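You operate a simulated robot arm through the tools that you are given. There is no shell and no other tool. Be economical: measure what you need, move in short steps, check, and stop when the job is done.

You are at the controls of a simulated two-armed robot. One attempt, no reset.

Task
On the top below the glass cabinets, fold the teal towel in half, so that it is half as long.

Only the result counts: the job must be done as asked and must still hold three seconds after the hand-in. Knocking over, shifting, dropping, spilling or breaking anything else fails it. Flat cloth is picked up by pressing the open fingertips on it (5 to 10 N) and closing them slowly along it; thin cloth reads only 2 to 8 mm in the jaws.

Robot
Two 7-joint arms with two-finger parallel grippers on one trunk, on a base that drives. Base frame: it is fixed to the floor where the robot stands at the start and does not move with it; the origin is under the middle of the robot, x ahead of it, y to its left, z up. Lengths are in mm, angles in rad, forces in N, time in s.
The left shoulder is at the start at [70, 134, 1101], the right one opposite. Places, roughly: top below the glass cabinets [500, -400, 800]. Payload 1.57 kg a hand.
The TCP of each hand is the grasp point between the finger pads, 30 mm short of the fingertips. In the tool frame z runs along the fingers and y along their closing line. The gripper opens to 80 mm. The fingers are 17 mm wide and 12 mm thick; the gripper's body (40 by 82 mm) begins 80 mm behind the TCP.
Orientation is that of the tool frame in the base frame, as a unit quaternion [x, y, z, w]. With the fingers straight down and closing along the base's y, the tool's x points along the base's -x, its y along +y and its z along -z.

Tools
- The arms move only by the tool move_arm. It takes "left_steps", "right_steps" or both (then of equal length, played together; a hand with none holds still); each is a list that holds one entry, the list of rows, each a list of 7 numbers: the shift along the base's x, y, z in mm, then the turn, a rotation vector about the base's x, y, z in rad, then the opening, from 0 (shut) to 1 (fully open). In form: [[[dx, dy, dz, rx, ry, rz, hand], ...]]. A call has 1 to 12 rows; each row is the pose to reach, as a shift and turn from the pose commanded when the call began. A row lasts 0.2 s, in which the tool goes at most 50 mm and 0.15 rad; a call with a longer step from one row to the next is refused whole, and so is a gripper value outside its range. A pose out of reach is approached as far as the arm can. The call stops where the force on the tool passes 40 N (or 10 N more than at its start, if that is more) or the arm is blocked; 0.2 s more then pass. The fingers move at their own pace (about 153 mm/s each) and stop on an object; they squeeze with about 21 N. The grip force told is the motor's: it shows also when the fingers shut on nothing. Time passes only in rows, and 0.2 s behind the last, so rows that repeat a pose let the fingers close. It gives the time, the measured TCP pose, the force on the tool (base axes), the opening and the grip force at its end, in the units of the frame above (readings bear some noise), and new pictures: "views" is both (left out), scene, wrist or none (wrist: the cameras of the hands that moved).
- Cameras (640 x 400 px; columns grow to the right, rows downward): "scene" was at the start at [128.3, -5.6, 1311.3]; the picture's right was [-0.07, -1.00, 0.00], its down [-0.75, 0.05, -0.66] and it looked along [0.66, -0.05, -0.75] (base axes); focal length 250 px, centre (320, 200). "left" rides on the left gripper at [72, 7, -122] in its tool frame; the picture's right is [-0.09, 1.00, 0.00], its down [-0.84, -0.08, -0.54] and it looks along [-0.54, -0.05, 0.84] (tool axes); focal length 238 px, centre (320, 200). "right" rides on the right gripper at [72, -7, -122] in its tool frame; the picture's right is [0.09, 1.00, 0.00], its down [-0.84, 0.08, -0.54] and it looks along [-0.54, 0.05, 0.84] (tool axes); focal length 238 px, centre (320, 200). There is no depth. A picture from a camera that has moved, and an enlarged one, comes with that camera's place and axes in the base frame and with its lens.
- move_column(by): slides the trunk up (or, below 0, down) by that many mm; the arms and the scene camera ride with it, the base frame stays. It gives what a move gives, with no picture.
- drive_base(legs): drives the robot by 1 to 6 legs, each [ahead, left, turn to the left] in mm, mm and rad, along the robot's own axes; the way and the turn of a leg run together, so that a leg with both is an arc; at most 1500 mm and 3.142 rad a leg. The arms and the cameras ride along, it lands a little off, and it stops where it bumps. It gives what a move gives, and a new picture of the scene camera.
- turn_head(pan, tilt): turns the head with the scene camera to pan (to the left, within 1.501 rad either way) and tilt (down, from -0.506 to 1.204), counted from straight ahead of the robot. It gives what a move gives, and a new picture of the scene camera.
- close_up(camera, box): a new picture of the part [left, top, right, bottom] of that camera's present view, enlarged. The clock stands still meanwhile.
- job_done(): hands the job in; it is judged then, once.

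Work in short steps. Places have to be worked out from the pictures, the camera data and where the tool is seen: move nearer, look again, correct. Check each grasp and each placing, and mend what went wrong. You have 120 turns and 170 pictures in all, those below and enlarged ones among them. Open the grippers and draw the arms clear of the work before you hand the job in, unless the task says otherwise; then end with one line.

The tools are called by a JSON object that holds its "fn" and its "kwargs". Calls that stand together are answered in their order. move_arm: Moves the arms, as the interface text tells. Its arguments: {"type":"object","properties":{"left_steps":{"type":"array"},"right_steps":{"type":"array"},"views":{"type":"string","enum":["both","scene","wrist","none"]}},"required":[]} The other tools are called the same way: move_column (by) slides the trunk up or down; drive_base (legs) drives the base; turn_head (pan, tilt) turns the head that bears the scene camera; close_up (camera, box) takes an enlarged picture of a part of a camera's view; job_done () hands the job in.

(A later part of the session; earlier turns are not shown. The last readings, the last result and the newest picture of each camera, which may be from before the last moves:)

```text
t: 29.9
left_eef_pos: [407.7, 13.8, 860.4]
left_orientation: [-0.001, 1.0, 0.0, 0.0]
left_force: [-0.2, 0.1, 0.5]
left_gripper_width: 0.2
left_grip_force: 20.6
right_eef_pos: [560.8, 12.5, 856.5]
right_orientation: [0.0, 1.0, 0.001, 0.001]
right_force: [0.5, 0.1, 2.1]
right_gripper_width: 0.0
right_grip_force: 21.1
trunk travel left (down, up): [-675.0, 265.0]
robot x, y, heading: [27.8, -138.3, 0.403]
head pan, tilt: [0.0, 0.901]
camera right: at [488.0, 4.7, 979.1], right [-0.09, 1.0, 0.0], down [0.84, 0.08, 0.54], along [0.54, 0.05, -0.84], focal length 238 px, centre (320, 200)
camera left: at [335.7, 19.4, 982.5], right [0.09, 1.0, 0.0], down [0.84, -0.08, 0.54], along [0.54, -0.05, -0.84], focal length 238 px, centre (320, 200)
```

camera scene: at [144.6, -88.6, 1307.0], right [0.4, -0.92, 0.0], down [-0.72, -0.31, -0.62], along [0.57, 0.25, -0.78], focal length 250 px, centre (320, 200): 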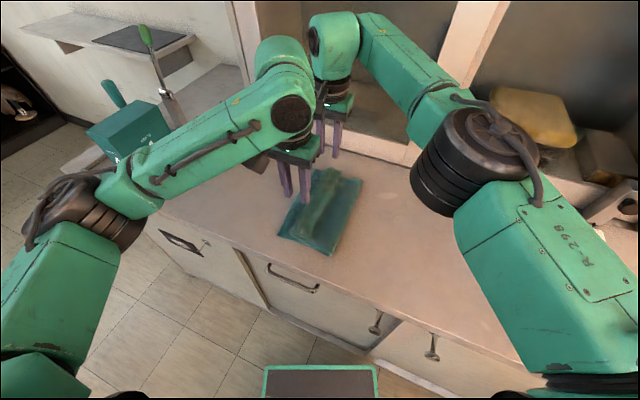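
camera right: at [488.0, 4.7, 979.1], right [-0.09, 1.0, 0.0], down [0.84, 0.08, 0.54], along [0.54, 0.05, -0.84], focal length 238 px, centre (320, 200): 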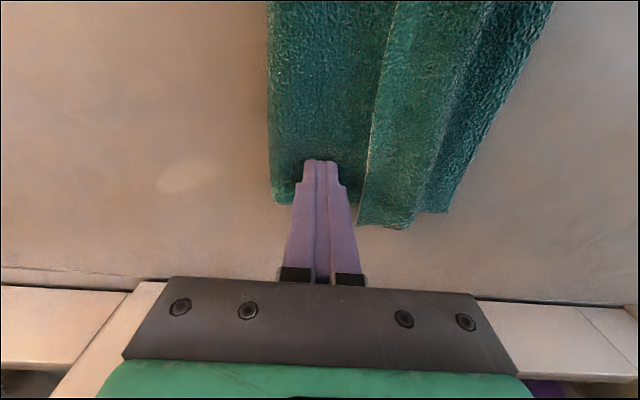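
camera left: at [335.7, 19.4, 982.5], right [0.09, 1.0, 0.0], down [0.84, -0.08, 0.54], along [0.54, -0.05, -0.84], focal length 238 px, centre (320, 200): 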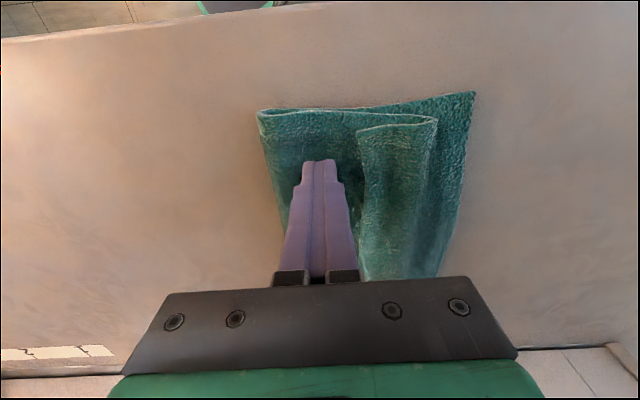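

Both tips sit behind the flap edge with light contact. Now I'll sweep slowly toward +y to turn the flap over.

{"fn": "move_arm", "kwargs": {"left_steps": [[[0, 10, -3, 0, 0, 0, 0], [0, 20, -3, 0, 0, 0, 0], [0, 30, -3, 0, 0, 0, 0], [0, 40, -2, 0, 0, 0, 0], [0, 50, -1, 0, 0, 0, 0], [0, 60, 0, 0, 0, 0, 0]]], "right_steps": [[[0, 10, 0, 0, 0, 0, 0], [0, 20, 0, 0, 0, 0, 0], [0, 30, 0, 0, 0, 0, 0], [0, 40, 1, 0, 0, 0, 0], [0, 50, 2, 0, 0, 0, 0], [0, 60, 3, 0, 0, 0, 0]]], "views": "wrist"}}

```text
t: 31.3
left_eef_pos: [408.5, 74.0, 859.3]
left_orientation: [-0.001, 1.0, 0.0, -0.001]
left_force: [0.3, 0.1, 0.2]
left_gripper_width: 0.0
left_grip_force: 21.5
right_eef_pos: [561.0, 73.2, 861.0]
right_orientation: [-0.001, 1.0, 0.0, 0.001]
right_force: [0.0, 0.7, 0.2]
right_gripper_width: 0.3
right_grip_force: 21.1
trunk travel left (down, up): [-675.0, 265.0]
robot x, y, heading: [27.9, -136.8, 0.41]
head pan, tilt: [0.0, 0.901]
camera right: at [487.7, 66.1, 983.1], right [-0.09, 1.0, 0.0], down [0.84, 0.08, 0.54], along [0.54, 0.05, -0.84], focal length 238 px, centre (320, 200)
camera left: at [337.1, 80.2, 982.0], right [0.09, 1.0, 0.0], down [0.84, -0.07, 0.54], along [0.54, -0.05, -0.84], focal length 238 px, centre (320, 200)
```

right: 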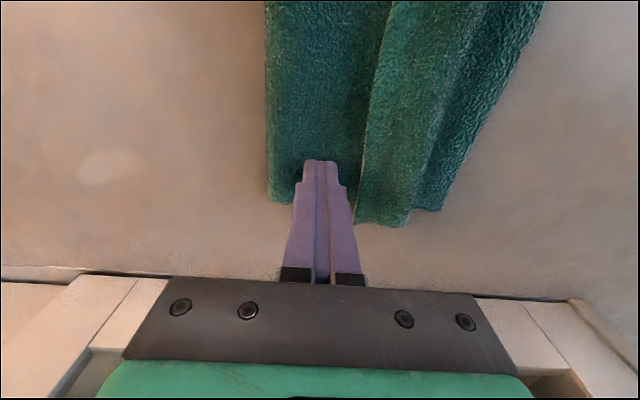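
left: 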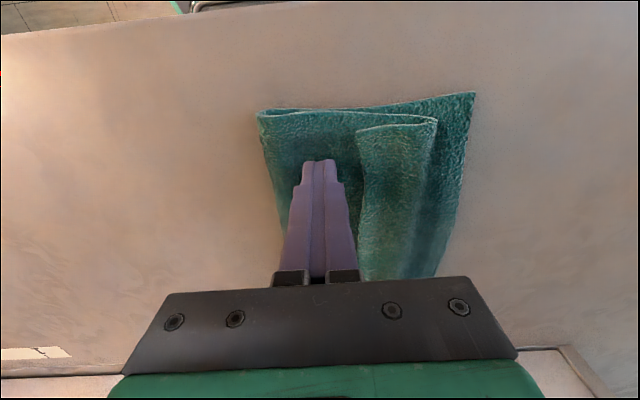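

The whole folded towel slid along with the fingers (now y≈45–180) without the flap turning. I'll look closely at how high the flap edge stands before choosing another way.

{"fn": "close_up", "kwargs": {"camera": "left", "box": [240, 80, 490, 240]}}

{"fn": "close_up", "kwargs": {"camera": "right", "box": [250, 90, 500, 250]}}

```text
2.50 times, centred on (365, 160) of left
camera zoom: at [337.1, 80.2, 982.0], right [0.09, 1.0, 0.0], down [0.84, -0.07, 0.54], along [0.54, -0.05, -0.84], focal length 596 px, centre (208, 300)
```

zoom: 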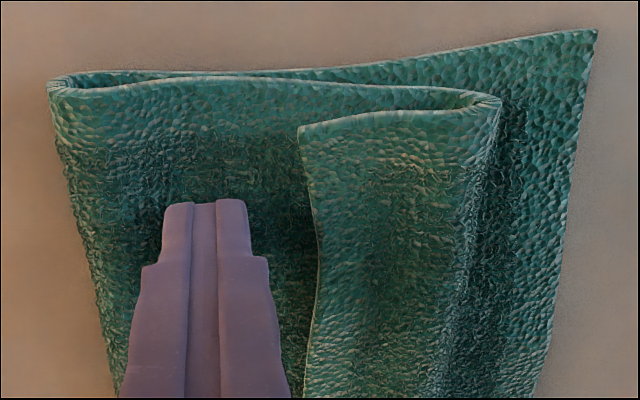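

```text
2.50 times, centred on (375, 170) of right
camera zoom: at [487.7, 66.1, 983.1], right [-0.09, 1.0, 0.0], down [0.84, 0.08, 0.54], along [0.54, 0.05, -0.84], focal length 596 px, centre (182, 275)
```

zoom: 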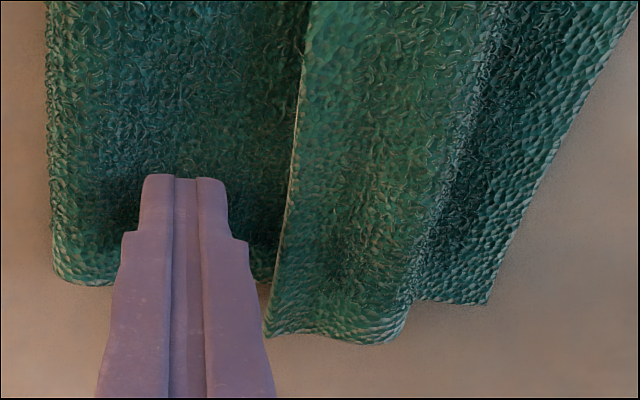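

The flap edge stands a little above the layer below, at y≈101. I'll catch it between the fingers: one just behind the free edge, the other on the flap. First I raise the hands and drive ~115 mm along +y for reach.

{"fn": "move_arm", "kwargs": {"left_steps": [[[0, -3, 15, 0, 0, 0, 0], [0, -3, 50, 0, 0, 0, 0.2]]], "right_steps": [[[0, -3, 15, 0, 0, 0, 0], [0, -3, 48, 0, 0, 0, 0.2]]], "views": "none"}}

{"fn": "drive_base", "kwargs": {"legs": [[46, 106, 0]]}}

```text
t: 31.9
left_eef_pos: [408.9, 70.7, 911.8]
left_orientation: [-0.001, 1.0, 0.0, 0.0]
left_force: [0.3, -0.1, 1.0]
left_gripper_width: 16.1
left_grip_force: 0.1
right_eef_pos: [560.6, 68.5, 911.0]
right_orientation: [-0.002, 1.0, 0.001, 0.001]
right_force: [-0.1, -0.1, 0.9]
right_gripper_width: 15.9
right_grip_force: 0.0
trunk travel left (down, up): [-675.0, 265.0]
robot x, y, heading: [31.0, -136.7, 0.403]
head pan, tilt: [0.0, 0.901]
```

```text
t: 33.1
left_eef_pos: [409.0, 185.5, 910.9]
left_orientation: [-0.001, 1.0, 0.0, 0.0]
left_force: [0.9, -0.6, -0.5]
left_gripper_width: 16.0
left_grip_force: 0.0
right_eef_pos: [561.9, 183.3, 909.7]
right_orientation: [0.0, 1.0, 0.0, 0.001]
right_force: [0.2, 0.5, 0.6]
right_gripper_width: 16.1
right_grip_force: 0.1
trunk travel left (down, up): [-675.0, 265.0]
robot x, y, heading: [27.2, -23.8, 0.406]
head pan, tilt: [0.0, 0.901]
camera scene: at [145.9, 26.6, 1307.1], right [0.4, -0.92, 0.0], down [-0.72, -0.31, -0.62], along [0.57, 0.25, -0.78], focal length 250 px, centre (320, 200)
```

scene: 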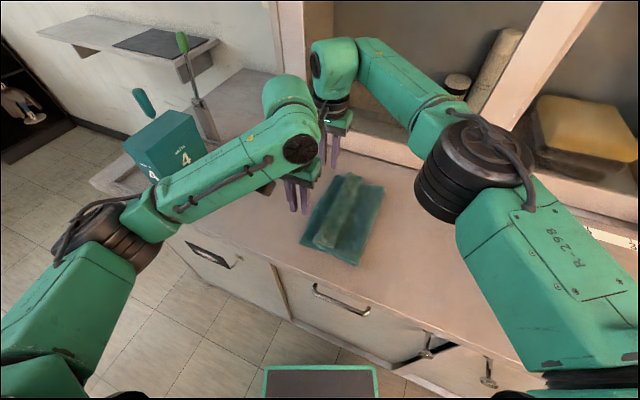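

I'll bring both hands over the flap edge (y≈118), leaning slightly so the +y finger is lower, with jaws at 32 mm, and look before touching.

{"fn": "move_arm", "kwargs": {"left_steps": [[[0, -34, 0, -0.08, 0, 0, 0.4], [0, -67, -10, -0.15, 0, 0, 0.4], [0, -67, -32, -0.15, 0, 0, 0.4]]], "right_steps": [[[0, -32, 0, -0.08, 0, 0, 0.4], [0, -65, -10, -0.15, 0, 0, 0.4], [0, -65, -31, -0.15, 0, 0, 0.4]]], "views": "wrist"}}

```text
t: 33.9
left_eef_pos: [409.1, 121.6, 877.9]
left_orientation: [-0.001, 0.997, -0.076, 0.0]
left_force: [0.1, 0.4, -1.0]
left_gripper_width: 32.0
left_grip_force: 0.1
right_eef_pos: [561.5, 120.8, 878.0]
right_orientation: [-0.001, 0.997, -0.075, 0.001]
right_force: [0.7, 0.3, -0.3]
right_gripper_width: 32.1
right_grip_force: 0.1
trunk travel left (down, up): [-675.0, 265.0]
robot x, y, heading: [30.8, -25.8, 0.406]
head pan, tilt: [0.0, 0.901]
camera right: at [489.1, 131.3, 1000.3], right [-0.09, 0.98, -0.15], down [0.84, 0.16, 0.52], along [0.54, -0.08, -0.84], focal length 238 px, centre (320, 200)
camera left: at [338.6, 145.3, 997.9], right [0.09, 0.98, -0.15], down [0.84, 0.01, 0.55], along [0.54, -0.18, -0.82], focal length 238 px, centre (320, 200)
```

right: 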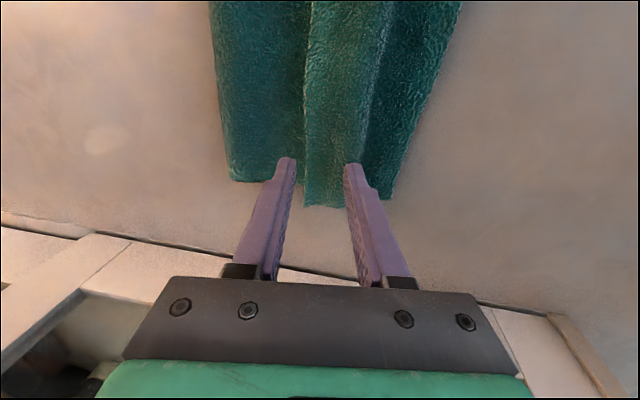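
left: 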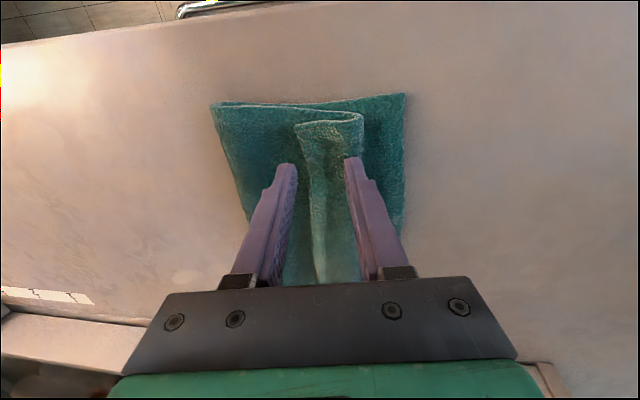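

Alignment is good, with the free edge at y≈99. I'll shift −4 mm and descend until light pressure on the flap.

{"fn": "move_arm", "kwargs": {"left_steps": [[[0, -4, -6, 0, 0, 0, 0.4], [0, -4, -12, 0, 0, 0, 0.4], [0, -4, -16, 0, 0, 0, 0.4]]], "right_steps": [[[0, -4, -6, 0, 0, 0, 0.4], [0, -4, -12, 0, 0, 0, 0.4], [0, -4, -16, 0, 0, 0, 0.4]]], "views": "wrist"}}

```text
t: 34.7
left_eef_pos: [409.1, 115.1, 863.7]
left_orientation: [-0.001, 0.997, -0.074, 0.0]
left_force: [-0.1, -0.1, 1.9]
left_gripper_width: 31.9
left_grip_force: 0.0
right_eef_pos: [562.3, 113.7, 863.7]
right_orientation: [-0.001, 0.997, -0.074, 0.001]
right_force: [-0.3, -0.3, 1.5]
right_gripper_width: 32.3
right_grip_force: 0.1
trunk travel left (down, up): [-675.0, 265.0]
robot x, y, heading: [33.6, -22.8, 0.411]
head pan, tilt: [0.0, 0.901]
camera right: at [489.7, 125.6, 985.0], right [-0.09, 0.98, -0.15], down [0.84, 0.16, 0.53], along [0.54, -0.07, -0.84], focal length 238 px, centre (320, 200)
camera left: at [337.4, 139.6, 983.1], right [0.09, 0.98, -0.15], down [0.84, 0.01, 0.55], along [0.54, -0.17, -0.82], focal length 238 px, centre (320, 200)
```

right: 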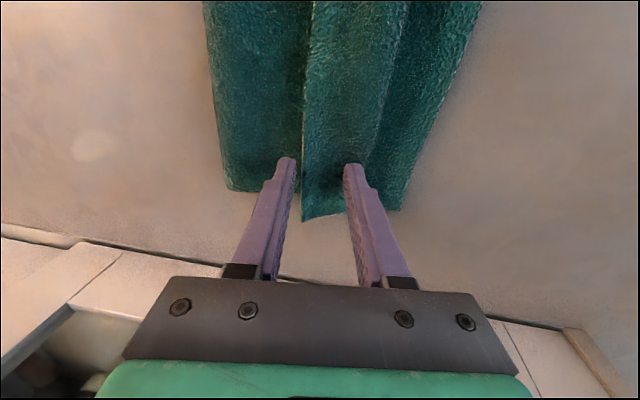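
left: 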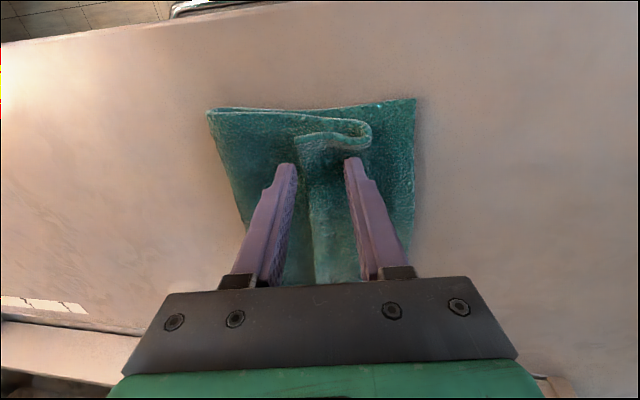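

The −y fingers are behind the edge and the +y fingers on the flap, with 2 N contact. I'll press 3 mm more and close slowly.

{"fn": "move_arm", "kwargs": {"left_steps": [[[0, 0, -3, 0, 0, 0, 0.38], [0, 0, -3, 0, 0, 0, 0.34], [0, 0, -3, 0, 0, 0, 0.3], [0, 0, -3, 0, 0, 0, 0.26], [0, 0, -3, 0, 0, 0, 0.22], [0, 0, -3, 0, 0, 0, 0.18], [0, 0, -3, 0, 0, 0, 0.14], [0, 0, -3, 0, 0, 0, 0.1], [0, 0, -3, 0, 0, 0, 0.05], [0, 0, -3, 0, 0, 0, 0], [0, 0, -3, 0, 0, 0, 0], [0, 0, -3, 0, 0, 0, 0]]], "right_steps": [[[0, 0, -3, 0, 0, 0, 0.38], [0, 0, -3, 0, 0, 0, 0.34], [0, 0, -3, 0, 0, 0, 0.3], [0, 0, -3, 0, 0, 0, 0.26], [0, 0, -3, 0, 0, 0, 0.22], [0, 0, -3, 0, 0, 0, 0.18], [0, 0, -3, 0, 0, 0, 0.14], [0, 0, -3, 0, 0, 0, 0.1], [0, 0, -3, 0, 0, 0, 0.05], [0, 0, -3, 0, 0, 0, 0], [0, 0, -3, 0, 0, 0, 0], [0, 0, -3, 0, 0, 0, 0]]], "views": "wrist"}}

```text
t: 37.3
left_eef_pos: [408.5, 116.2, 860.3]
left_orientation: [0.0, 0.997, -0.075, 0.0]
left_force: [0.6, 0.3, 2.4]
left_gripper_width: 4.5
left_grip_force: 21.1
right_eef_pos: [562.6, 115.2, 859.1]
right_orientation: [0.0, 0.997, -0.075, 0.0]
right_force: [-0.3, 1.6, 2.0]
right_gripper_width: 4.7
right_grip_force: 21.0
trunk travel left (down, up): [-675.0, 265.0]
robot x, y, heading: [31.2, -26.3, 0.41]
head pan, tilt: [0.0, 0.901]
camera right: at [489.0, 126.1, 981.8], right [-0.09, 0.98, -0.15], down [0.84, 0.16, 0.53], along [0.54, -0.07, -0.84], focal length 238 px, centre (320, 200)
camera left: at [337.3, 140.0, 980.3], right [0.09, 0.98, -0.15], down [0.84, 0.01, 0.55], along [0.54, -0.17, -0.82], focal length 238 px, centre (320, 200)
```

right: 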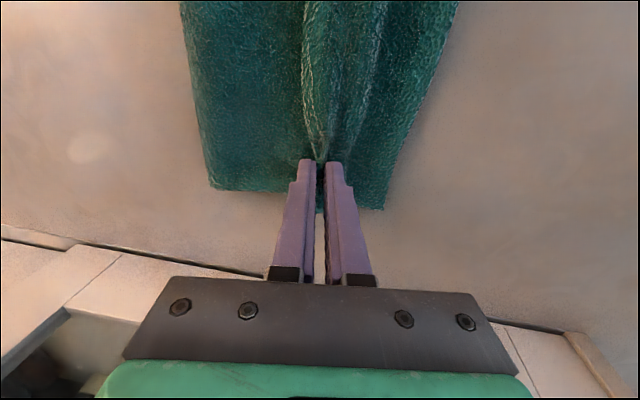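
left: 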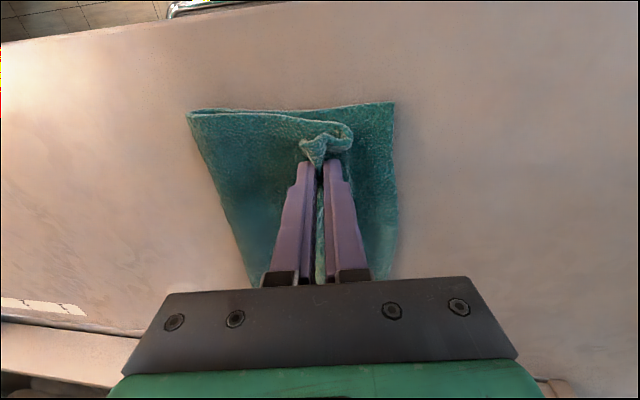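

Both read about 4.6 mm. I'll zoom in to see whether only the flap is held.

{"fn": "close_up", "kwargs": {"camera": "left", "box": [260, 90, 420, 200]}}

```text
3.64 times, centred on (340, 145) of left
camera zoom: at [337.3, 140.0, 980.3], right [0.09, 0.98, -0.15], down [0.84, 0.01, 0.55], along [0.54, -0.17, -0.82], focal length 867 px, centre (247, 400)
```

zoom: 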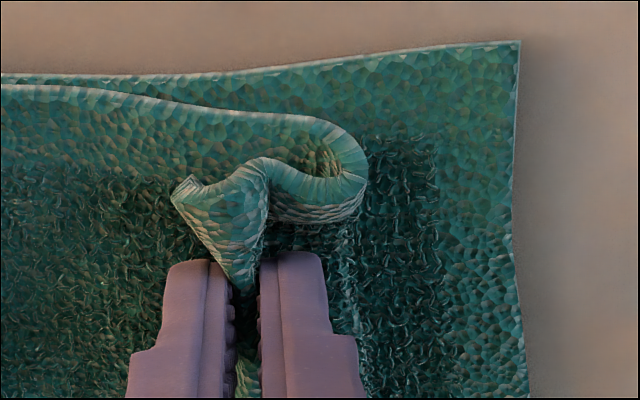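

Only the flap is held, about 20 mm from its edge, and the layer beneath is free. I'll lift it, lean the hands so the fingers point back toward the crease, then carry it outward and drop it from a height so that it lands unrolled.

{"fn": "move_arm", "kwargs": {"left_steps": [[[0, 0, 20, 0, 0, 0, 0], [0, 5, 40, 0, 0, 0, 0], [0, 10, 52, -0.13, 0, 0, 0], [0, 14, 52, -0.26, 0, 0, 0], [0, 18, 50, -0.4, 0, 0, 0]]], "right_steps": [[[0, 0, 20, 0, 0, 0, 0], [0, 5, 40, 0, 0, 0, 0], [0, 10, 52, -0.13, 0, 0, 0], [0, 14, 52, -0.26, 0, 0, 0], [0, 18, 50, -0.4, 0, 0, 0]]]}}

```text
t: 38.5
left_eef_pos: [408.7, 133.5, 909.3]
left_orientation: [-0.002, 0.962, -0.273, 0.0]
left_force: [0.6, -0.3, -0.7]
left_gripper_width: 4.3
left_grip_force: 21.3
right_eef_pos: [545.3, 131.5, 910.8]
right_orientation: [-0.004, 0.981, -0.195, 0.0]
right_force: [0.1, 0.4, -0.7]
right_gripper_width: 5.0
right_grip_force: 20.9
right hand out of reach, approached as far as the arm can: row 4, 5
trunk travel left (down, up): [-675.0, 265.0]
robot x, y, heading: [29.6, -22.3, 0.408]
head pan, tilt: [0.0, 0.901]
camera scene: at [145.8, 27.8, 1307.0], right [0.4, -0.92, 0.0], down [-0.72, -0.31, -0.62], along [0.57, 0.25, -0.78], focal length 250 px, centre (320, 200)
camera right: at [473.6, 171.6, 1026.6], right [-0.1, 0.92, -0.38], down [0.83, 0.29, 0.47], along [0.54, -0.27, -0.8], focal length 238 px, centre (320, 200)
camera left: at [336.9, 202.9, 1010.5], right [0.09, 0.85, -0.52], down [0.84, 0.22, 0.5], along [0.54, -0.48, -0.69], focal length 238 px, centre (320, 200)
```

scene: 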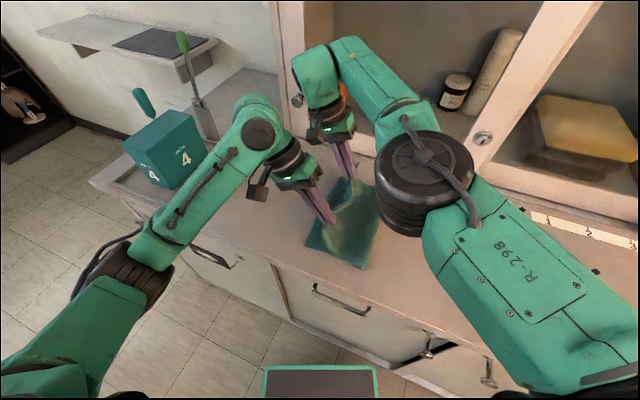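
right: 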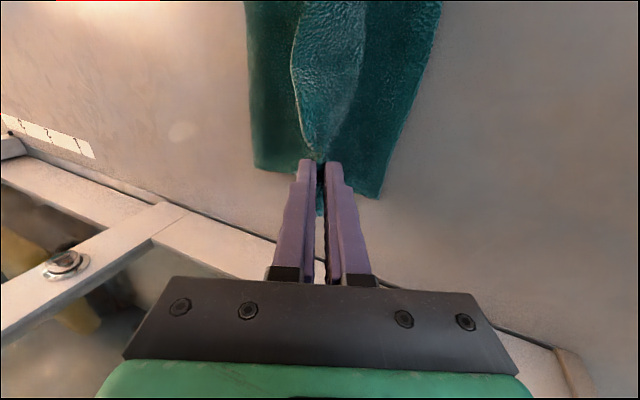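
left: 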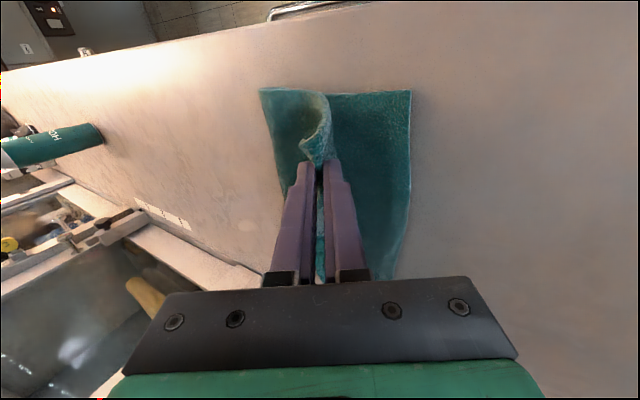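

The flap is unrolled and hanging clear. I'll drive ~38 mm along +y and slightly forward for the right arm's reach.

{"fn": "drive_base", "kwargs": {"legs": [[26, 30, 0]]}}

```text
t: 39.4
left_eef_pos: [419.4, 170.0, 910.5]
left_orientation: [0.0, 0.963, -0.271, -0.001]
left_force: [-0.6, 0.2, 0.3]
left_gripper_width: 4.2
left_grip_force: 21.0
right_eef_pos: [557.5, 167.4, 910.8]
right_orientation: [-0.004, 0.981, -0.193, 0.001]
right_force: [-0.6, -0.9, 0.4]
right_gripper_width: 4.9
right_grip_force: 20.7
trunk travel left (down, up): [-675.0, 265.0]
robot x, y, heading: [42.7, 12.2, 0.406]
head pan, tilt: [0.0, 0.901]
camera scene: at [156.6, 62.5, 1307.2], right [0.4, -0.92, 0.0], down [-0.72, -0.31, -0.62], along [0.57, 0.25, -0.78], focal length 250 px, centre (320, 200)
```

scene: 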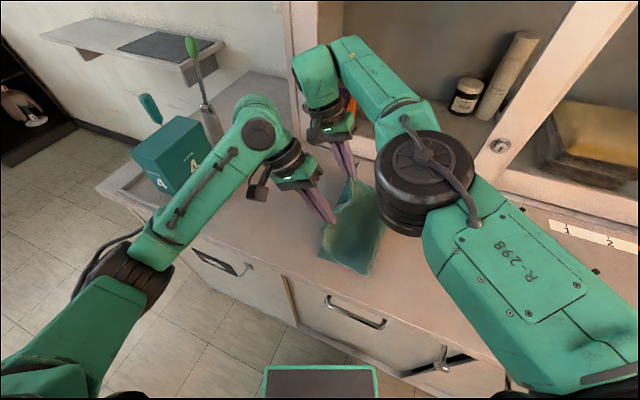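

I'll check how the cloth hangs from both wrist cameras before releasing.

{"fn": "close_up", "kwargs": {"camera": "left", "box": [200, 60, 480, 240]}}

{"fn": "close_up", "kwargs": {"camera": "right", "box": [200, 0, 480, 240]}}

```text
2.22 times, centred on (340, 150) of left
camera zoom: at [347.9, 238.0, 1011.4], right [0.09, 0.85, -0.52], down [0.84, 0.22, 0.5], along [0.54, -0.48, -0.69], focal length 530 px, centre (276, 311)
```

zoom: 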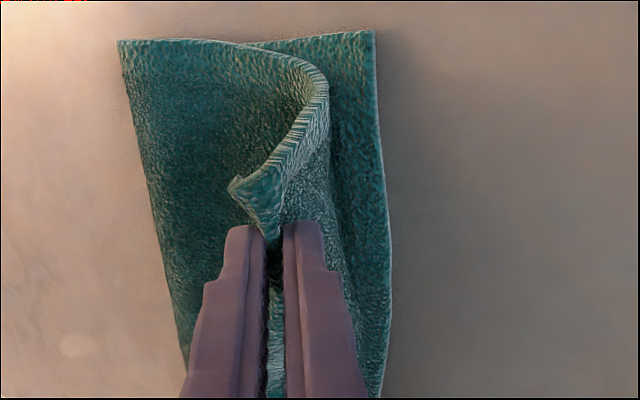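

```text
1.67 times, centred on (340, 120) of right
camera zoom: at [484.7, 207.0, 1027.4], right [-0.1, 0.92, -0.38], down [0.83, 0.28, 0.47], along [0.54, -0.27, -0.8], focal length 397 px, centre (287, 333)
```

zoom: 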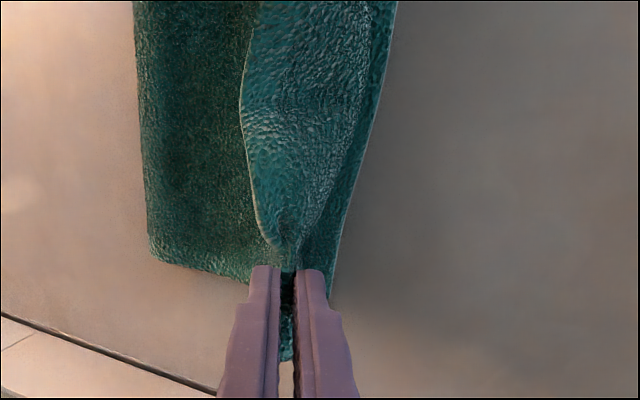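

The crease has crept to y≈39 again (lower layer ~121 mm instead of 150). I'll bring the edge back up and over y≈50 with fingers vertical, so the lower layer rolls out again, then check where the crease sits.

{"fn": "move_arm", "kwargs": {"left_steps": [[[0, -20, 20, 0.13, 0, 0, 0], [-2, -45, 36, 0.26, 0, 0, 0], [-4, -70, 45, 0.4, 0, 0, 0], [-6, -95, 48, 0.55, 0, 0, 0], [-8, -125, 48, 0.55, 0, 0, 0], [-8, -140, 48, 0.55, 0, 0, 0], [-8, -140, 48, 0.55, 0, 0, 0]]], "right_steps": [[[0, -20, 20, 0.1, 0, 0, 0], [2, -45, 36, 0.2, 0, 0, 0], [4, -70, 45, 0.3, 0, 0, 0], [6, -93, 48, 0.39, 0, 0, 0], [6, -123, 48, 0.39, 0, 0, 0], [6, -138, 48, 0.39, 0, 0, 0], [6, -138, 48, 0.39, 0, 0, 0]]]}}

```text
t: 41.0
left_eef_pos: [412.5, 30.2, 956.0]
left_orientation: [-0.001, 1.0, 0.0, 0.0]
left_force: [-0.2, 0.7, -0.2]
left_gripper_width: 4.2
left_grip_force: 20.9
right_eef_pos: [564.3, 32.2, 958.9]
right_orientation: [-0.004, 1.0, -0.001, 0.0]
right_force: [0.1, -0.6, -0.6]
right_gripper_width: 4.8
right_grip_force: 21.1
trunk travel left (down, up): [-675.0, 265.0]
robot x, y, heading: [41.7, 17.6, 0.409]
head pan, tilt: [0.0, 0.901]
camera scene: at [157.5, 65.3, 1307.0], right [0.4, -0.92, 0.0], down [-0.72, -0.31, -0.62], along [0.57, 0.25, -0.78], focal length 250 px, centre (320, 200)
camera right: at [491.7, 24.2, 1080.7], right [-0.1, 0.99, 0.0], down [0.83, 0.08, 0.54], along [0.54, 0.05, -0.84], focal length 238 px, centre (320, 200)
camera left: at [340.9, 36.7, 1079.6], right [0.09, 1.0, 0.0], down [0.84, -0.08, 0.54], along [0.54, -0.05, -0.84], focal length 238 px, centre (320, 200)
```

scene: 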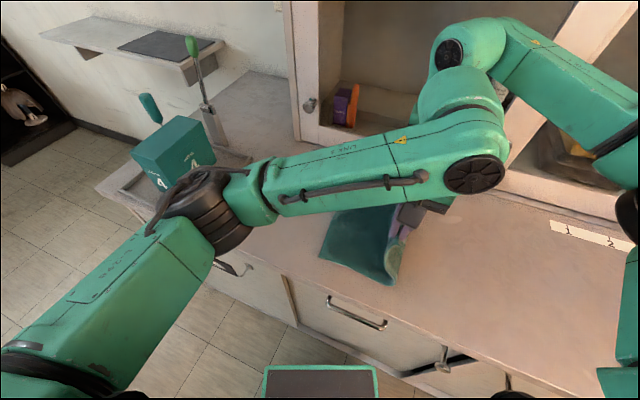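
right: 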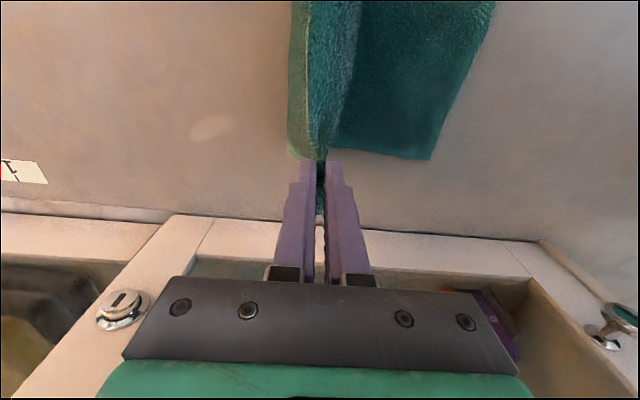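
left: 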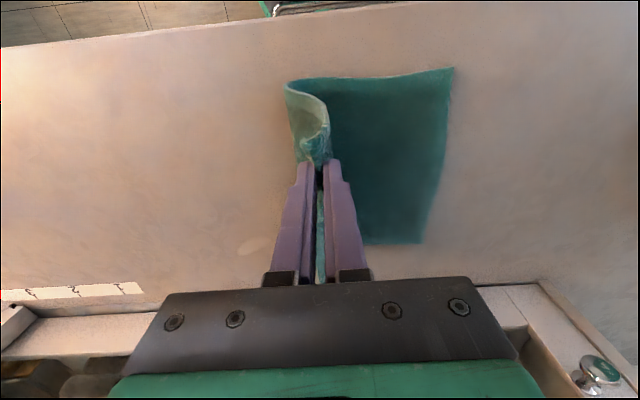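

With the edge raised, the crease sits at y≈0 and the lower layer's edge at 161, so a crease near y≈10 is wanted. I'll lean the edge forward to y≈95 at about 85 mm height and release there so it falls flat outward.

{"fn": "move_arm", "kwargs": {"left_steps": [[[0, 20, 0, 0, 0, 0, 0], [0, 40, -4, 0, 0, 0, 0], [0, 56, -10, 0, 0, 0, 0], [0, 67, -18, 0, 0, 0, 0], [0, 67, -18, 0, 0, 0, 0]]], "right_steps": [[[0, 20, 0, 0, 0, 0, 0], [0, 40, -5, 0, 0, 0, 0], [0, 55, -11, 0, 0, 0, 0], [0, 65, -20, 0, 0, 0, 0], [0, 65, -20, 0, 0, 0, 0]]], "views": "wrist"}}

```text
t: 42.2
left_eef_pos: [412.5, 97.6, 940.3]
left_orientation: [-0.001, 1.0, 0.001, -0.001]
left_force: [0.7, 0.1, 0.3]
left_gripper_width: 3.9
left_grip_force: 20.7
right_eef_pos: [562.7, 94.6, 938.8]
right_orientation: [-0.004, 1.0, 0.001, 0.001]
right_force: [-0.4, 0.1, -0.2]
right_gripper_width: 4.8
right_grip_force: 21.0
trunk travel left (down, up): [-675.0, 265.0]
robot x, y, heading: [41.9, 12.6, 0.407]
head pan, tilt: [0.0, 0.901]
camera right: at [491.4, 88.0, 1061.4], right [-0.1, 0.99, 0.0], down [0.83, 0.08, 0.54], along [0.54, 0.05, -0.84], focal length 238 px, centre (320, 200)
camera left: at [340.1, 104.5, 1062.2], right [0.09, 1.0, 0.0], down [0.84, -0.08, 0.54], along [0.54, -0.05, -0.84], focal length 238 px, centre (320, 200)
```

right: 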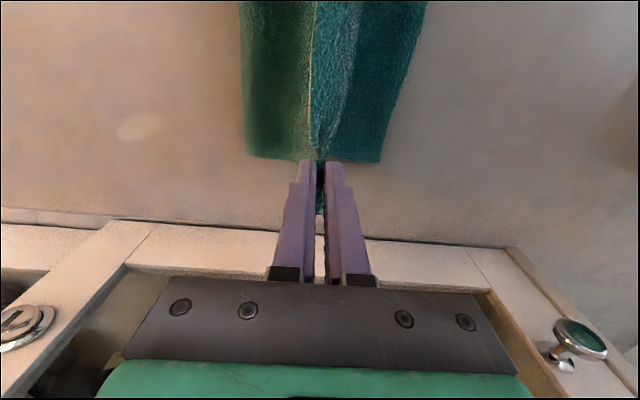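
left: 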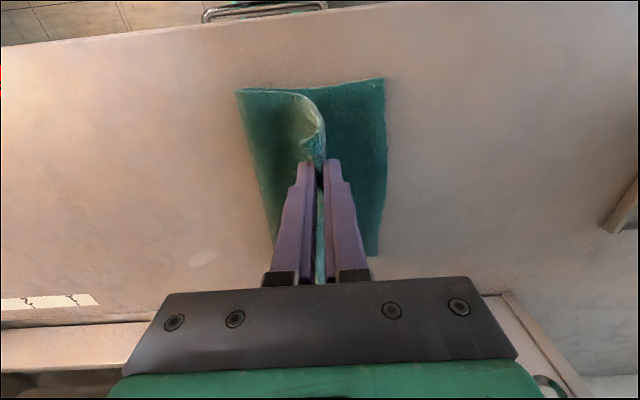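

The crease is at y≈24; a slightly smaller lean will put it near 12. I'll go back 25 mm in y, then open fast and rise.

{"fn": "move_arm", "kwargs": {"left_steps": [[[0, -14, 6, 0, 0, 0, 0], [0, -27, 10, 0, 0, 0, 0], [0, -27, 10, 0, 0, 0, 0], [0, -25, 10, 0, 0, 0, 1], [0, -25, 30, 0, 0, 0, 1], [0, -25, 60, 0, 0, 0, 1], [0, -25, 60, 0, 0, 0, 1]]], "right_steps": [[[0, -13, 6, 0, 0, 0, 0], [0, -25, 10, 0, 0, 0, 0], [0, -25, 10, 0, 0, 0, 0], [0, -23, 10, 0, 0, 0, 1], [0, -23, 30, 0, 0, 0, 1], [0, -23, 60, 0, 0, 0, 1], [0, -23, 60, 0, 0, 0, 1]]]}}

```text
t: 43.8
left_eef_pos: [412.7, 72.1, 1001.3]
left_orientation: [-0.001, 1.0, 0.0, -0.001]
left_force: [-0.2, 0.0, -0.6]
left_gripper_width: 80.1
left_grip_force: 0.1
right_eef_pos: [564.5, 71.6, 1000.6]
right_orientation: [-0.004, 1.0, 0.0, 0.001]
right_force: [0.6, -0.5, -0.2]
right_gripper_width: 80.1
right_grip_force: 0.1
trunk travel left (down, up): [-675.0, 265.0]
robot x, y, heading: [41.8, 18.5, 0.405]
head pan, tilt: [0.0, 0.901]
camera scene: at [158.2, 64.8, 1306.9], right [0.4, -0.92, 0.0], down [-0.72, -0.31, -0.62], along [0.57, 0.25, -0.78], focal length 250 px, centre (320, 200)
camera right: at [492.3, 64.4, 1121.5], right [-0.1, 0.99, 0.0], down [0.84, 0.08, 0.54], along [0.54, 0.05, -0.84], focal length 238 px, centre (320, 200)
camera left: at [340.3, 79.3, 1123.3], right [0.09, 1.0, 0.0], down [0.84, -0.08, 0.54], along [0.54, -0.05, -0.84], focal length 238 px, centre (320, 200)
```

scene: 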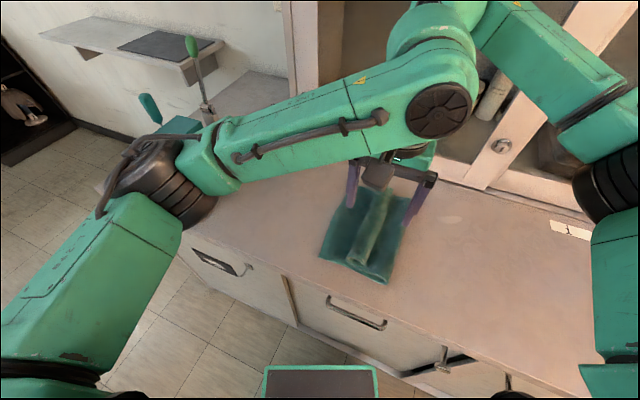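
right: 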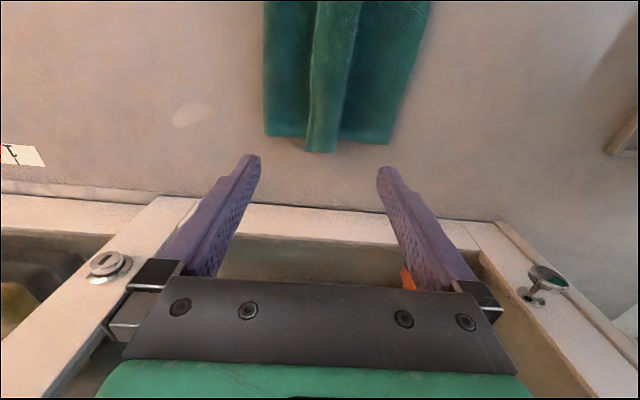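
left: 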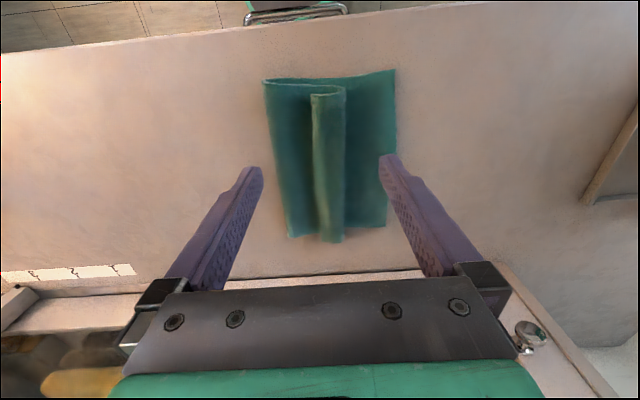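

The drop still left the last ~38 mm folded back (free edge y≈66), but the lower layer is now right (12 to 159). I'll grip closer to the free edge: narrow jaws, with the −y finger lower and just outside the edge. First I move above it and look.

{"fn": "move_arm", "kwargs": {"left_steps": [[[0, -5, -30, 0.1, 0, 0, 0.25], [0, -10, -75, 0.2, 0, 0, 0.25], [0, -10, -118, 0.2, 0, 0, 0.25]]], "right_steps": [[[0, -5, -30, 0.1, 0, 0, 0.25], [0, -10, -75, 0.2, 0, 0, 0.25], [0, -10, -118, 0.2, 0, 0, 0.25]]], "views": "wrist"}}

```text
t: 44.6
left_eef_pos: [413.0, 63.7, 882.2]
left_orientation: [-0.001, 0.995, 0.099, 0.0]
left_force: [0.3, 0.6, -1.1]
left_gripper_width: 20.1
left_grip_force: 0.1
right_eef_pos: [564.2, 63.8, 880.1]
right_orientation: [-0.004, 0.995, 0.101, 0.0]
right_force: [0.3, 0.0, 0.2]
right_gripper_width: 20.2
right_grip_force: 0.0
trunk travel left (down, up): [-675.0, 265.0]
robot x, y, heading: [43.2, 19.3, 0.404]
head pan, tilt: [0.0, 0.901]
camera right: at [491.9, 32.5, 997.8], right [-0.1, 0.98, 0.2], down [0.83, -0.03, 0.55], along [0.54, 0.22, -0.81], focal length 238 px, centre (320, 200)
camera left: at [341.6, 45.0, 1003.0], right [0.09, 0.98, 0.2], down [0.84, -0.18, 0.52], along [0.54, 0.12, -0.83], focal length 238 px, centre (320, 200)
```

right: 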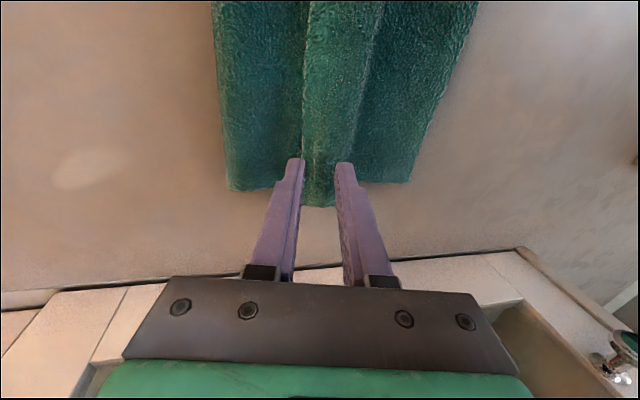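
left: 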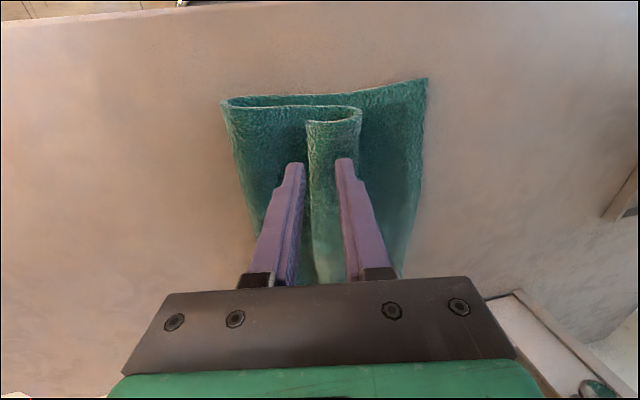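

The free edge is at y≈64 (left hand) and 60 (right). I'll shift so the −y fingers sit about 7 mm outside the edge and descend.

{"fn": "move_arm", "kwargs": {"left_steps": [[[0, -4, 0, 0, 0, 0, 0.25], [0, -4, -8, 0, 0, 0, 0.25], [0, -4, -15, 0, 0, 0, 0.25], [0, -4, -18, 0, 0, 0, 0.25]]], "right_steps": [[[0, -7, 0, 0, 0, 0, 0.25], [0, -7, -6, 0, 0, 0, 0.25], [0, -7, -13, 0, 0, 0, 0.25], [0, -7, -16, 0, 0, 0, 0.25]]], "views": "wrist"}}

{"fn": "close_up", "kwargs": {"camera": "left", "box": [240, 90, 420, 210]}}

```text
t: 45.6
left_eef_pos: [411.7, 59.0, 863.6]
left_orientation: [-0.001, 0.995, 0.099, 0.001]
left_force: [0.2, -0.2, -0.4]
left_gripper_width: 20.2
left_grip_force: 0.0
right_eef_pos: [564.6, 56.8, 865.6]
right_orientation: [-0.003, 0.995, 0.1, 0.002]
right_force: [0.6, 0.2, 0.0]
right_gripper_width: 19.7
right_grip_force: 0.1
trunk travel left (down, up): [-675.0, 265.0]
robot x, y, heading: [43.8, 14.4, 0.403]
head pan, tilt: [0.0, 0.901]
camera right: at [491.5, 25.5, 982.9], right [-0.1, 0.98, 0.2], down [0.83, -0.03, 0.55], along [0.54, 0.22, -0.81], focal length 238 px, centre (320, 200)
camera left: at [340.5, 40.6, 985.0], right [0.09, 0.98, 0.2], down [0.84, -0.18, 0.52], along [0.54, 0.12, -0.83], focal length 238 px, centre (320, 200)
```

right: 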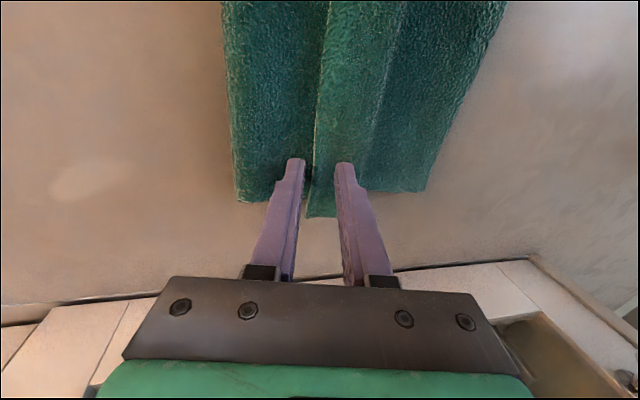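
left: 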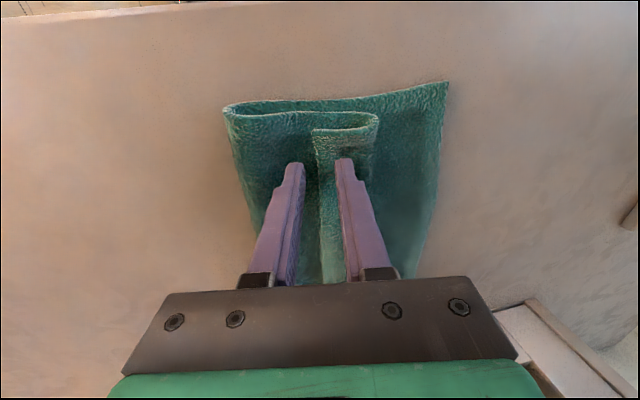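

```text
3.33 times, centred on (330, 150) of left
camera zoom: at [340.5, 40.6, 985.0], right [0.09, 0.98, 0.2], down [0.84, -0.18, 0.52], along [0.54, 0.12, -0.83], focal length 794 px, centre (287, 367)
```

zoom: 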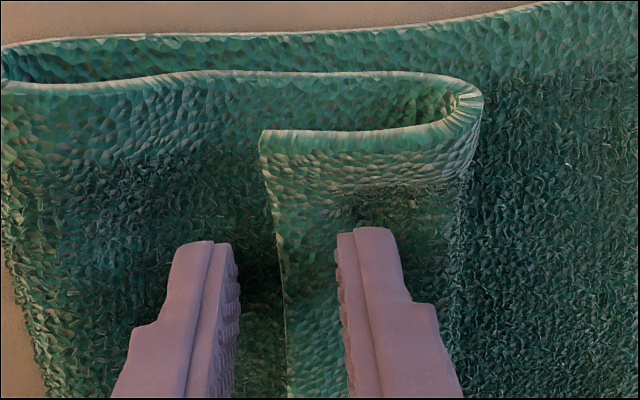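

The close-up shows the flap standing well above the layer below, with the jaws straddling its free edge nicely. I'll go 2 mm lower and close slowly.

{"fn": "move_arm", "kwargs": {"left_steps": [[[0, 0, -2, 0, 0, 0, 0.25], [0, 0, -2, 0, 0, 0, 0.22], [0, 0, -2, 0, 0, 0, 0.18], [0, 0, -2, 0, 0, 0, 0.14], [0, 0, -2, 0, 0, 0, 0.1], [0, 0, -2, 0, 0, 0, 0.05], [0, 0, -2, 0, 0, 0, 0], [0, 0, -2, 0, 0, 0, 0]]], "right_steps": [[[0, 0, -4, 0, 0, 0, 0.25], [0, 0, -4, 0, 0, 0, 0.22], [0, 0, -4, 0, 0, 0, 0.18], [0, 0, -4, 0, 0, 0, 0.14], [0, 0, -4, 0, 0, 0, 0.1], [0, 0, -4, 0, 0, 0, 0.05], [0, 0, -4, 0, 0, 0, 0], [0, 0, -4, 0, 0, 0, 0]]], "views": "none"}}

{"fn": "close_up", "kwargs": {"camera": "left", "box": [240, 90, 420, 210]}}

{"fn": "close_up", "kwargs": {"camera": "right", "box": [230, 90, 430, 220]}}

```text
t: 47.4
left_eef_pos: [412.1, 58.1, 861.8]
left_orientation: [-0.001, 0.995, 0.099, 0.0]
left_force: [0.5, -1.0, 0.8]
left_gripper_width: 0.0
left_grip_force: 21.0
right_eef_pos: [564.2, 56.8, 862.3]
right_orientation: [-0.004, 0.995, 0.1, 0.001]
right_force: [0.0, -0.4, 0.5]
right_gripper_width: 2.5
right_grip_force: 21.2
trunk travel left (down, up): [-675.0, 265.0]
robot x, y, heading: [43.0, 14.5, 0.404]
head pan, tilt: [0.0, 0.901]
```

```text
3.33 times, centred on (330, 150) of left
camera zoom: at [340.8, 40.7, 983.2], right [0.09, 0.98, 0.2], down [0.84, -0.18, 0.52], along [0.54, 0.12, -0.83], focal length 794 px, centre (287, 367)
```

zoom: 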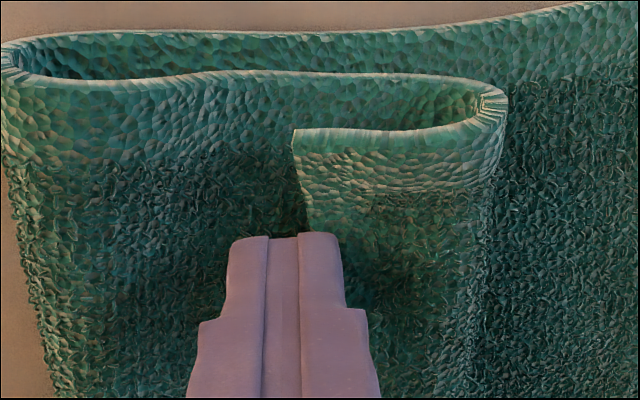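

```text
3.08 times, centred on (330, 155) of right
camera zoom: at [491.3, 25.2, 978.9], right [-0.1, 0.98, 0.2], down [0.83, -0.03, 0.55], along [0.54, 0.22, -0.81], focal length 733 px, centre (289, 338)
```

zoom: 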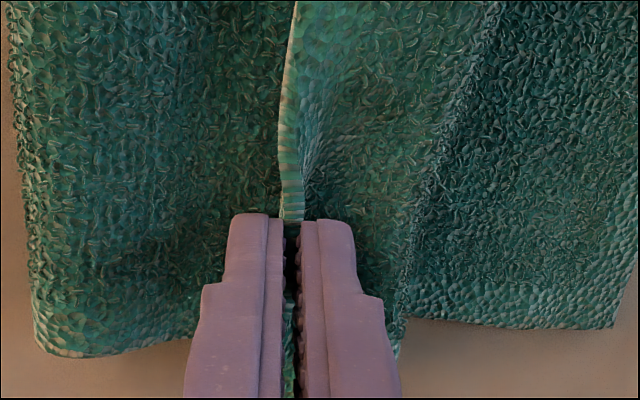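

The right hand has a perfect single-layer edge pinch (2.5 mm), but the left slipped off. I'll lift the left, open, shift +8 mm, lower a bit deeper and close again.

{"fn": "move_arm", "kwargs": {"left_steps": [[[0, -2, 14, 0, 0, 0, 0], [0, 4, 16, 0, 0, 0, 0.25], [0, 8, 16, 0, 0, 0, 0.25], [0, 8, 7, 0, 0, 0, 0.25], [0, 8, 0, 0, 0, 0, 0.25], [0, 8, -3, 0, 0, 0, 0.25], [0, 8, -3, 0, 0, 0, 0.21], [0, 8, -3, 0, 0, 0, 0.16], [0, 8, -3, 0, 0, 0, 0.1], [0, 8, -3, 0, 0, 0, 0.05], [0, 8, -3, 0, 0, 0, 0], [0, 8, -3, 0, 0, 0, 0]]], "views": "none"}}

{"fn": "close_up", "kwargs": {"camera": "left", "box": [240, 90, 420, 210]}}

```text
t: 50.0
left_eef_pos: [410.6, 67.7, 858.8]
left_orientation: [-0.001, 0.995, 0.1, 0.0]
left_force: [0.7, -0.2, 3.5]
left_gripper_width: 4.3
left_grip_force: 21.2
right_eef_pos: [564.7, 57.2, 861.6]
right_orientation: [-0.004, 0.995, 0.1, 0.002]
right_force: [-0.1, 0.0, 0.8]
right_gripper_width: 2.4
right_grip_force: 20.6
trunk travel left (down, up): [-675.0, 265.0]
robot x, y, heading: [44.1, 15.5, 0.406]
head pan, tilt: [0.0, 0.901]
```

```text
3.33 times, centred on (330, 150) of left
camera zoom: at [339.9, 48.8, 980.0], right [0.09, 0.98, 0.2], down [0.84, -0.18, 0.52], along [0.54, 0.12, -0.83], focal length 794 px, centre (287, 367)
```

zoom: 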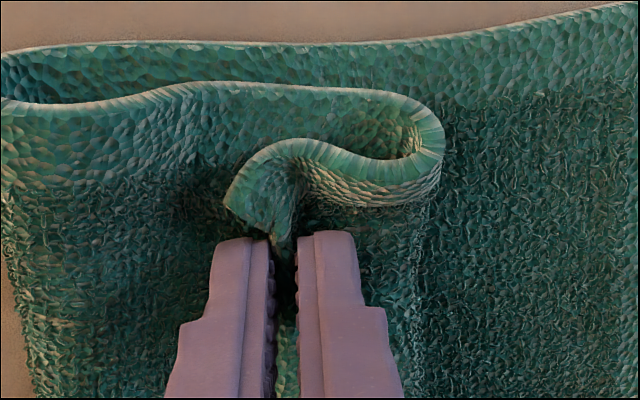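

The left made a small ridge with a ~12 mm tail instead. I'll redo it 5 mm further toward −y for an edge pinch.

{"fn": "move_arm", "kwargs": {"left_steps": [[[0, 0, 2, 0, 0, 0, 0.2], [0, -2, 14, 0, 0, 0, 0.27], [0, -5, 16, 0, 0, 0, 0.27], [0, -5, 16, 0, 0, 0, 0.27]]], "views": "none"}}

{"fn": "close_up", "kwargs": {"camera": "left", "box": [240, 90, 420, 210]}}

```text
t: 51.0
left_eef_pos: [412.3, 60.4, 874.5]
left_orientation: [-0.001, 0.995, 0.099, 0.0]
left_force: [-0.1, -0.1, 0.2]
left_gripper_width: 21.9
left_grip_force: 0.0
right_eef_pos: [563.2, 56.7, 861.3]
right_orientation: [-0.003, 0.995, 0.099, 0.001]
right_force: [-0.4, -0.3, 0.9]
right_gripper_width: 2.4
right_grip_force: 21.5
trunk travel left (down, up): [-675.0, 265.0]
robot x, y, heading: [42.0, 12.4, 0.406]
head pan, tilt: [0.0, 0.901]
```

```text
3.33 times, centred on (330, 150) of left
camera zoom: at [340.5, 43.5, 996.4], right [0.09, 0.98, 0.2], down [0.84, -0.18, 0.52], along [0.54, 0.12, -0.83], focal length 794 px, centre (287, 367)
```

zoom: 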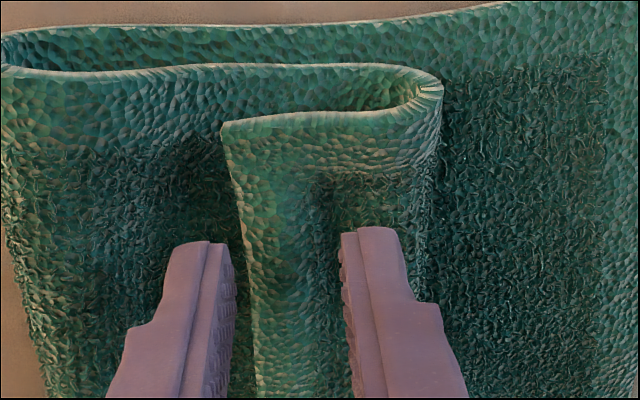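

The free edge is at y≈59 under the left hand. I'll narrow the jaws to ~15 mm centred on it, lower and close.

{"fn": "move_arm", "kwargs": {"left_steps": [[[0, -3, 0, 0, 0, 0, 0.2], [0, -3, -7, 0, 0, 0, 0.2], [0, -3, -13, 0, 0, 0, 0.2], [0, -3, -16, 0, 0, 0, 0.2], [0, -3, -16, 0, 0, 0, 0.16], [0, -3, -16, 0, 0, 0, 0.12], [0, -3, -16, 0, 0, 0, 0.08], [0, -3, -16, 0, 0, 0, 0.04], [0, -3, -16, 0, 0, 0, 0], [0, -3, -16, 0, 0, 0, 0]]], "views": "none"}}

{"fn": "close_up", "kwargs": {"camera": "left", "box": [240, 90, 420, 210]}}

```text
t: 53.2
left_eef_pos: [412.5, 59.5, 858.6]
left_orientation: [-0.001, 0.995, 0.099, 0.0]
left_force: [0.1, 0.6, 2.9]
left_gripper_width: 2.5
left_grip_force: 20.6
right_eef_pos: [563.9, 58.5, 861.8]
right_orientation: [-0.004, 0.995, 0.099, 0.001]
right_force: [-0.4, 0.1, 0.9]
right_gripper_width: 2.4
right_grip_force: 21.1
trunk travel left (down, up): [-675.0, 265.0]
robot x, y, heading: [41.5, 15.6, 0.405]
head pan, tilt: [0.0, 0.901]
```

```text
3.33 times, centred on (330, 150) of left
camera zoom: at [340.1, 41.5, 980.0], right [0.09, 0.98, 0.2], down [0.84, -0.18, 0.52], along [0.54, 0.12, -0.83], focal length 794 px, centre (287, 367)
```

zoom: 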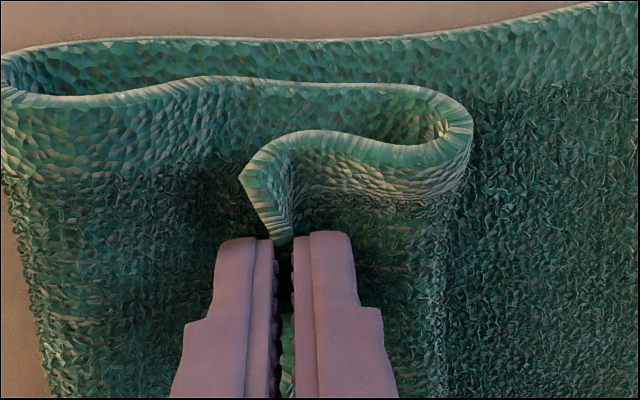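

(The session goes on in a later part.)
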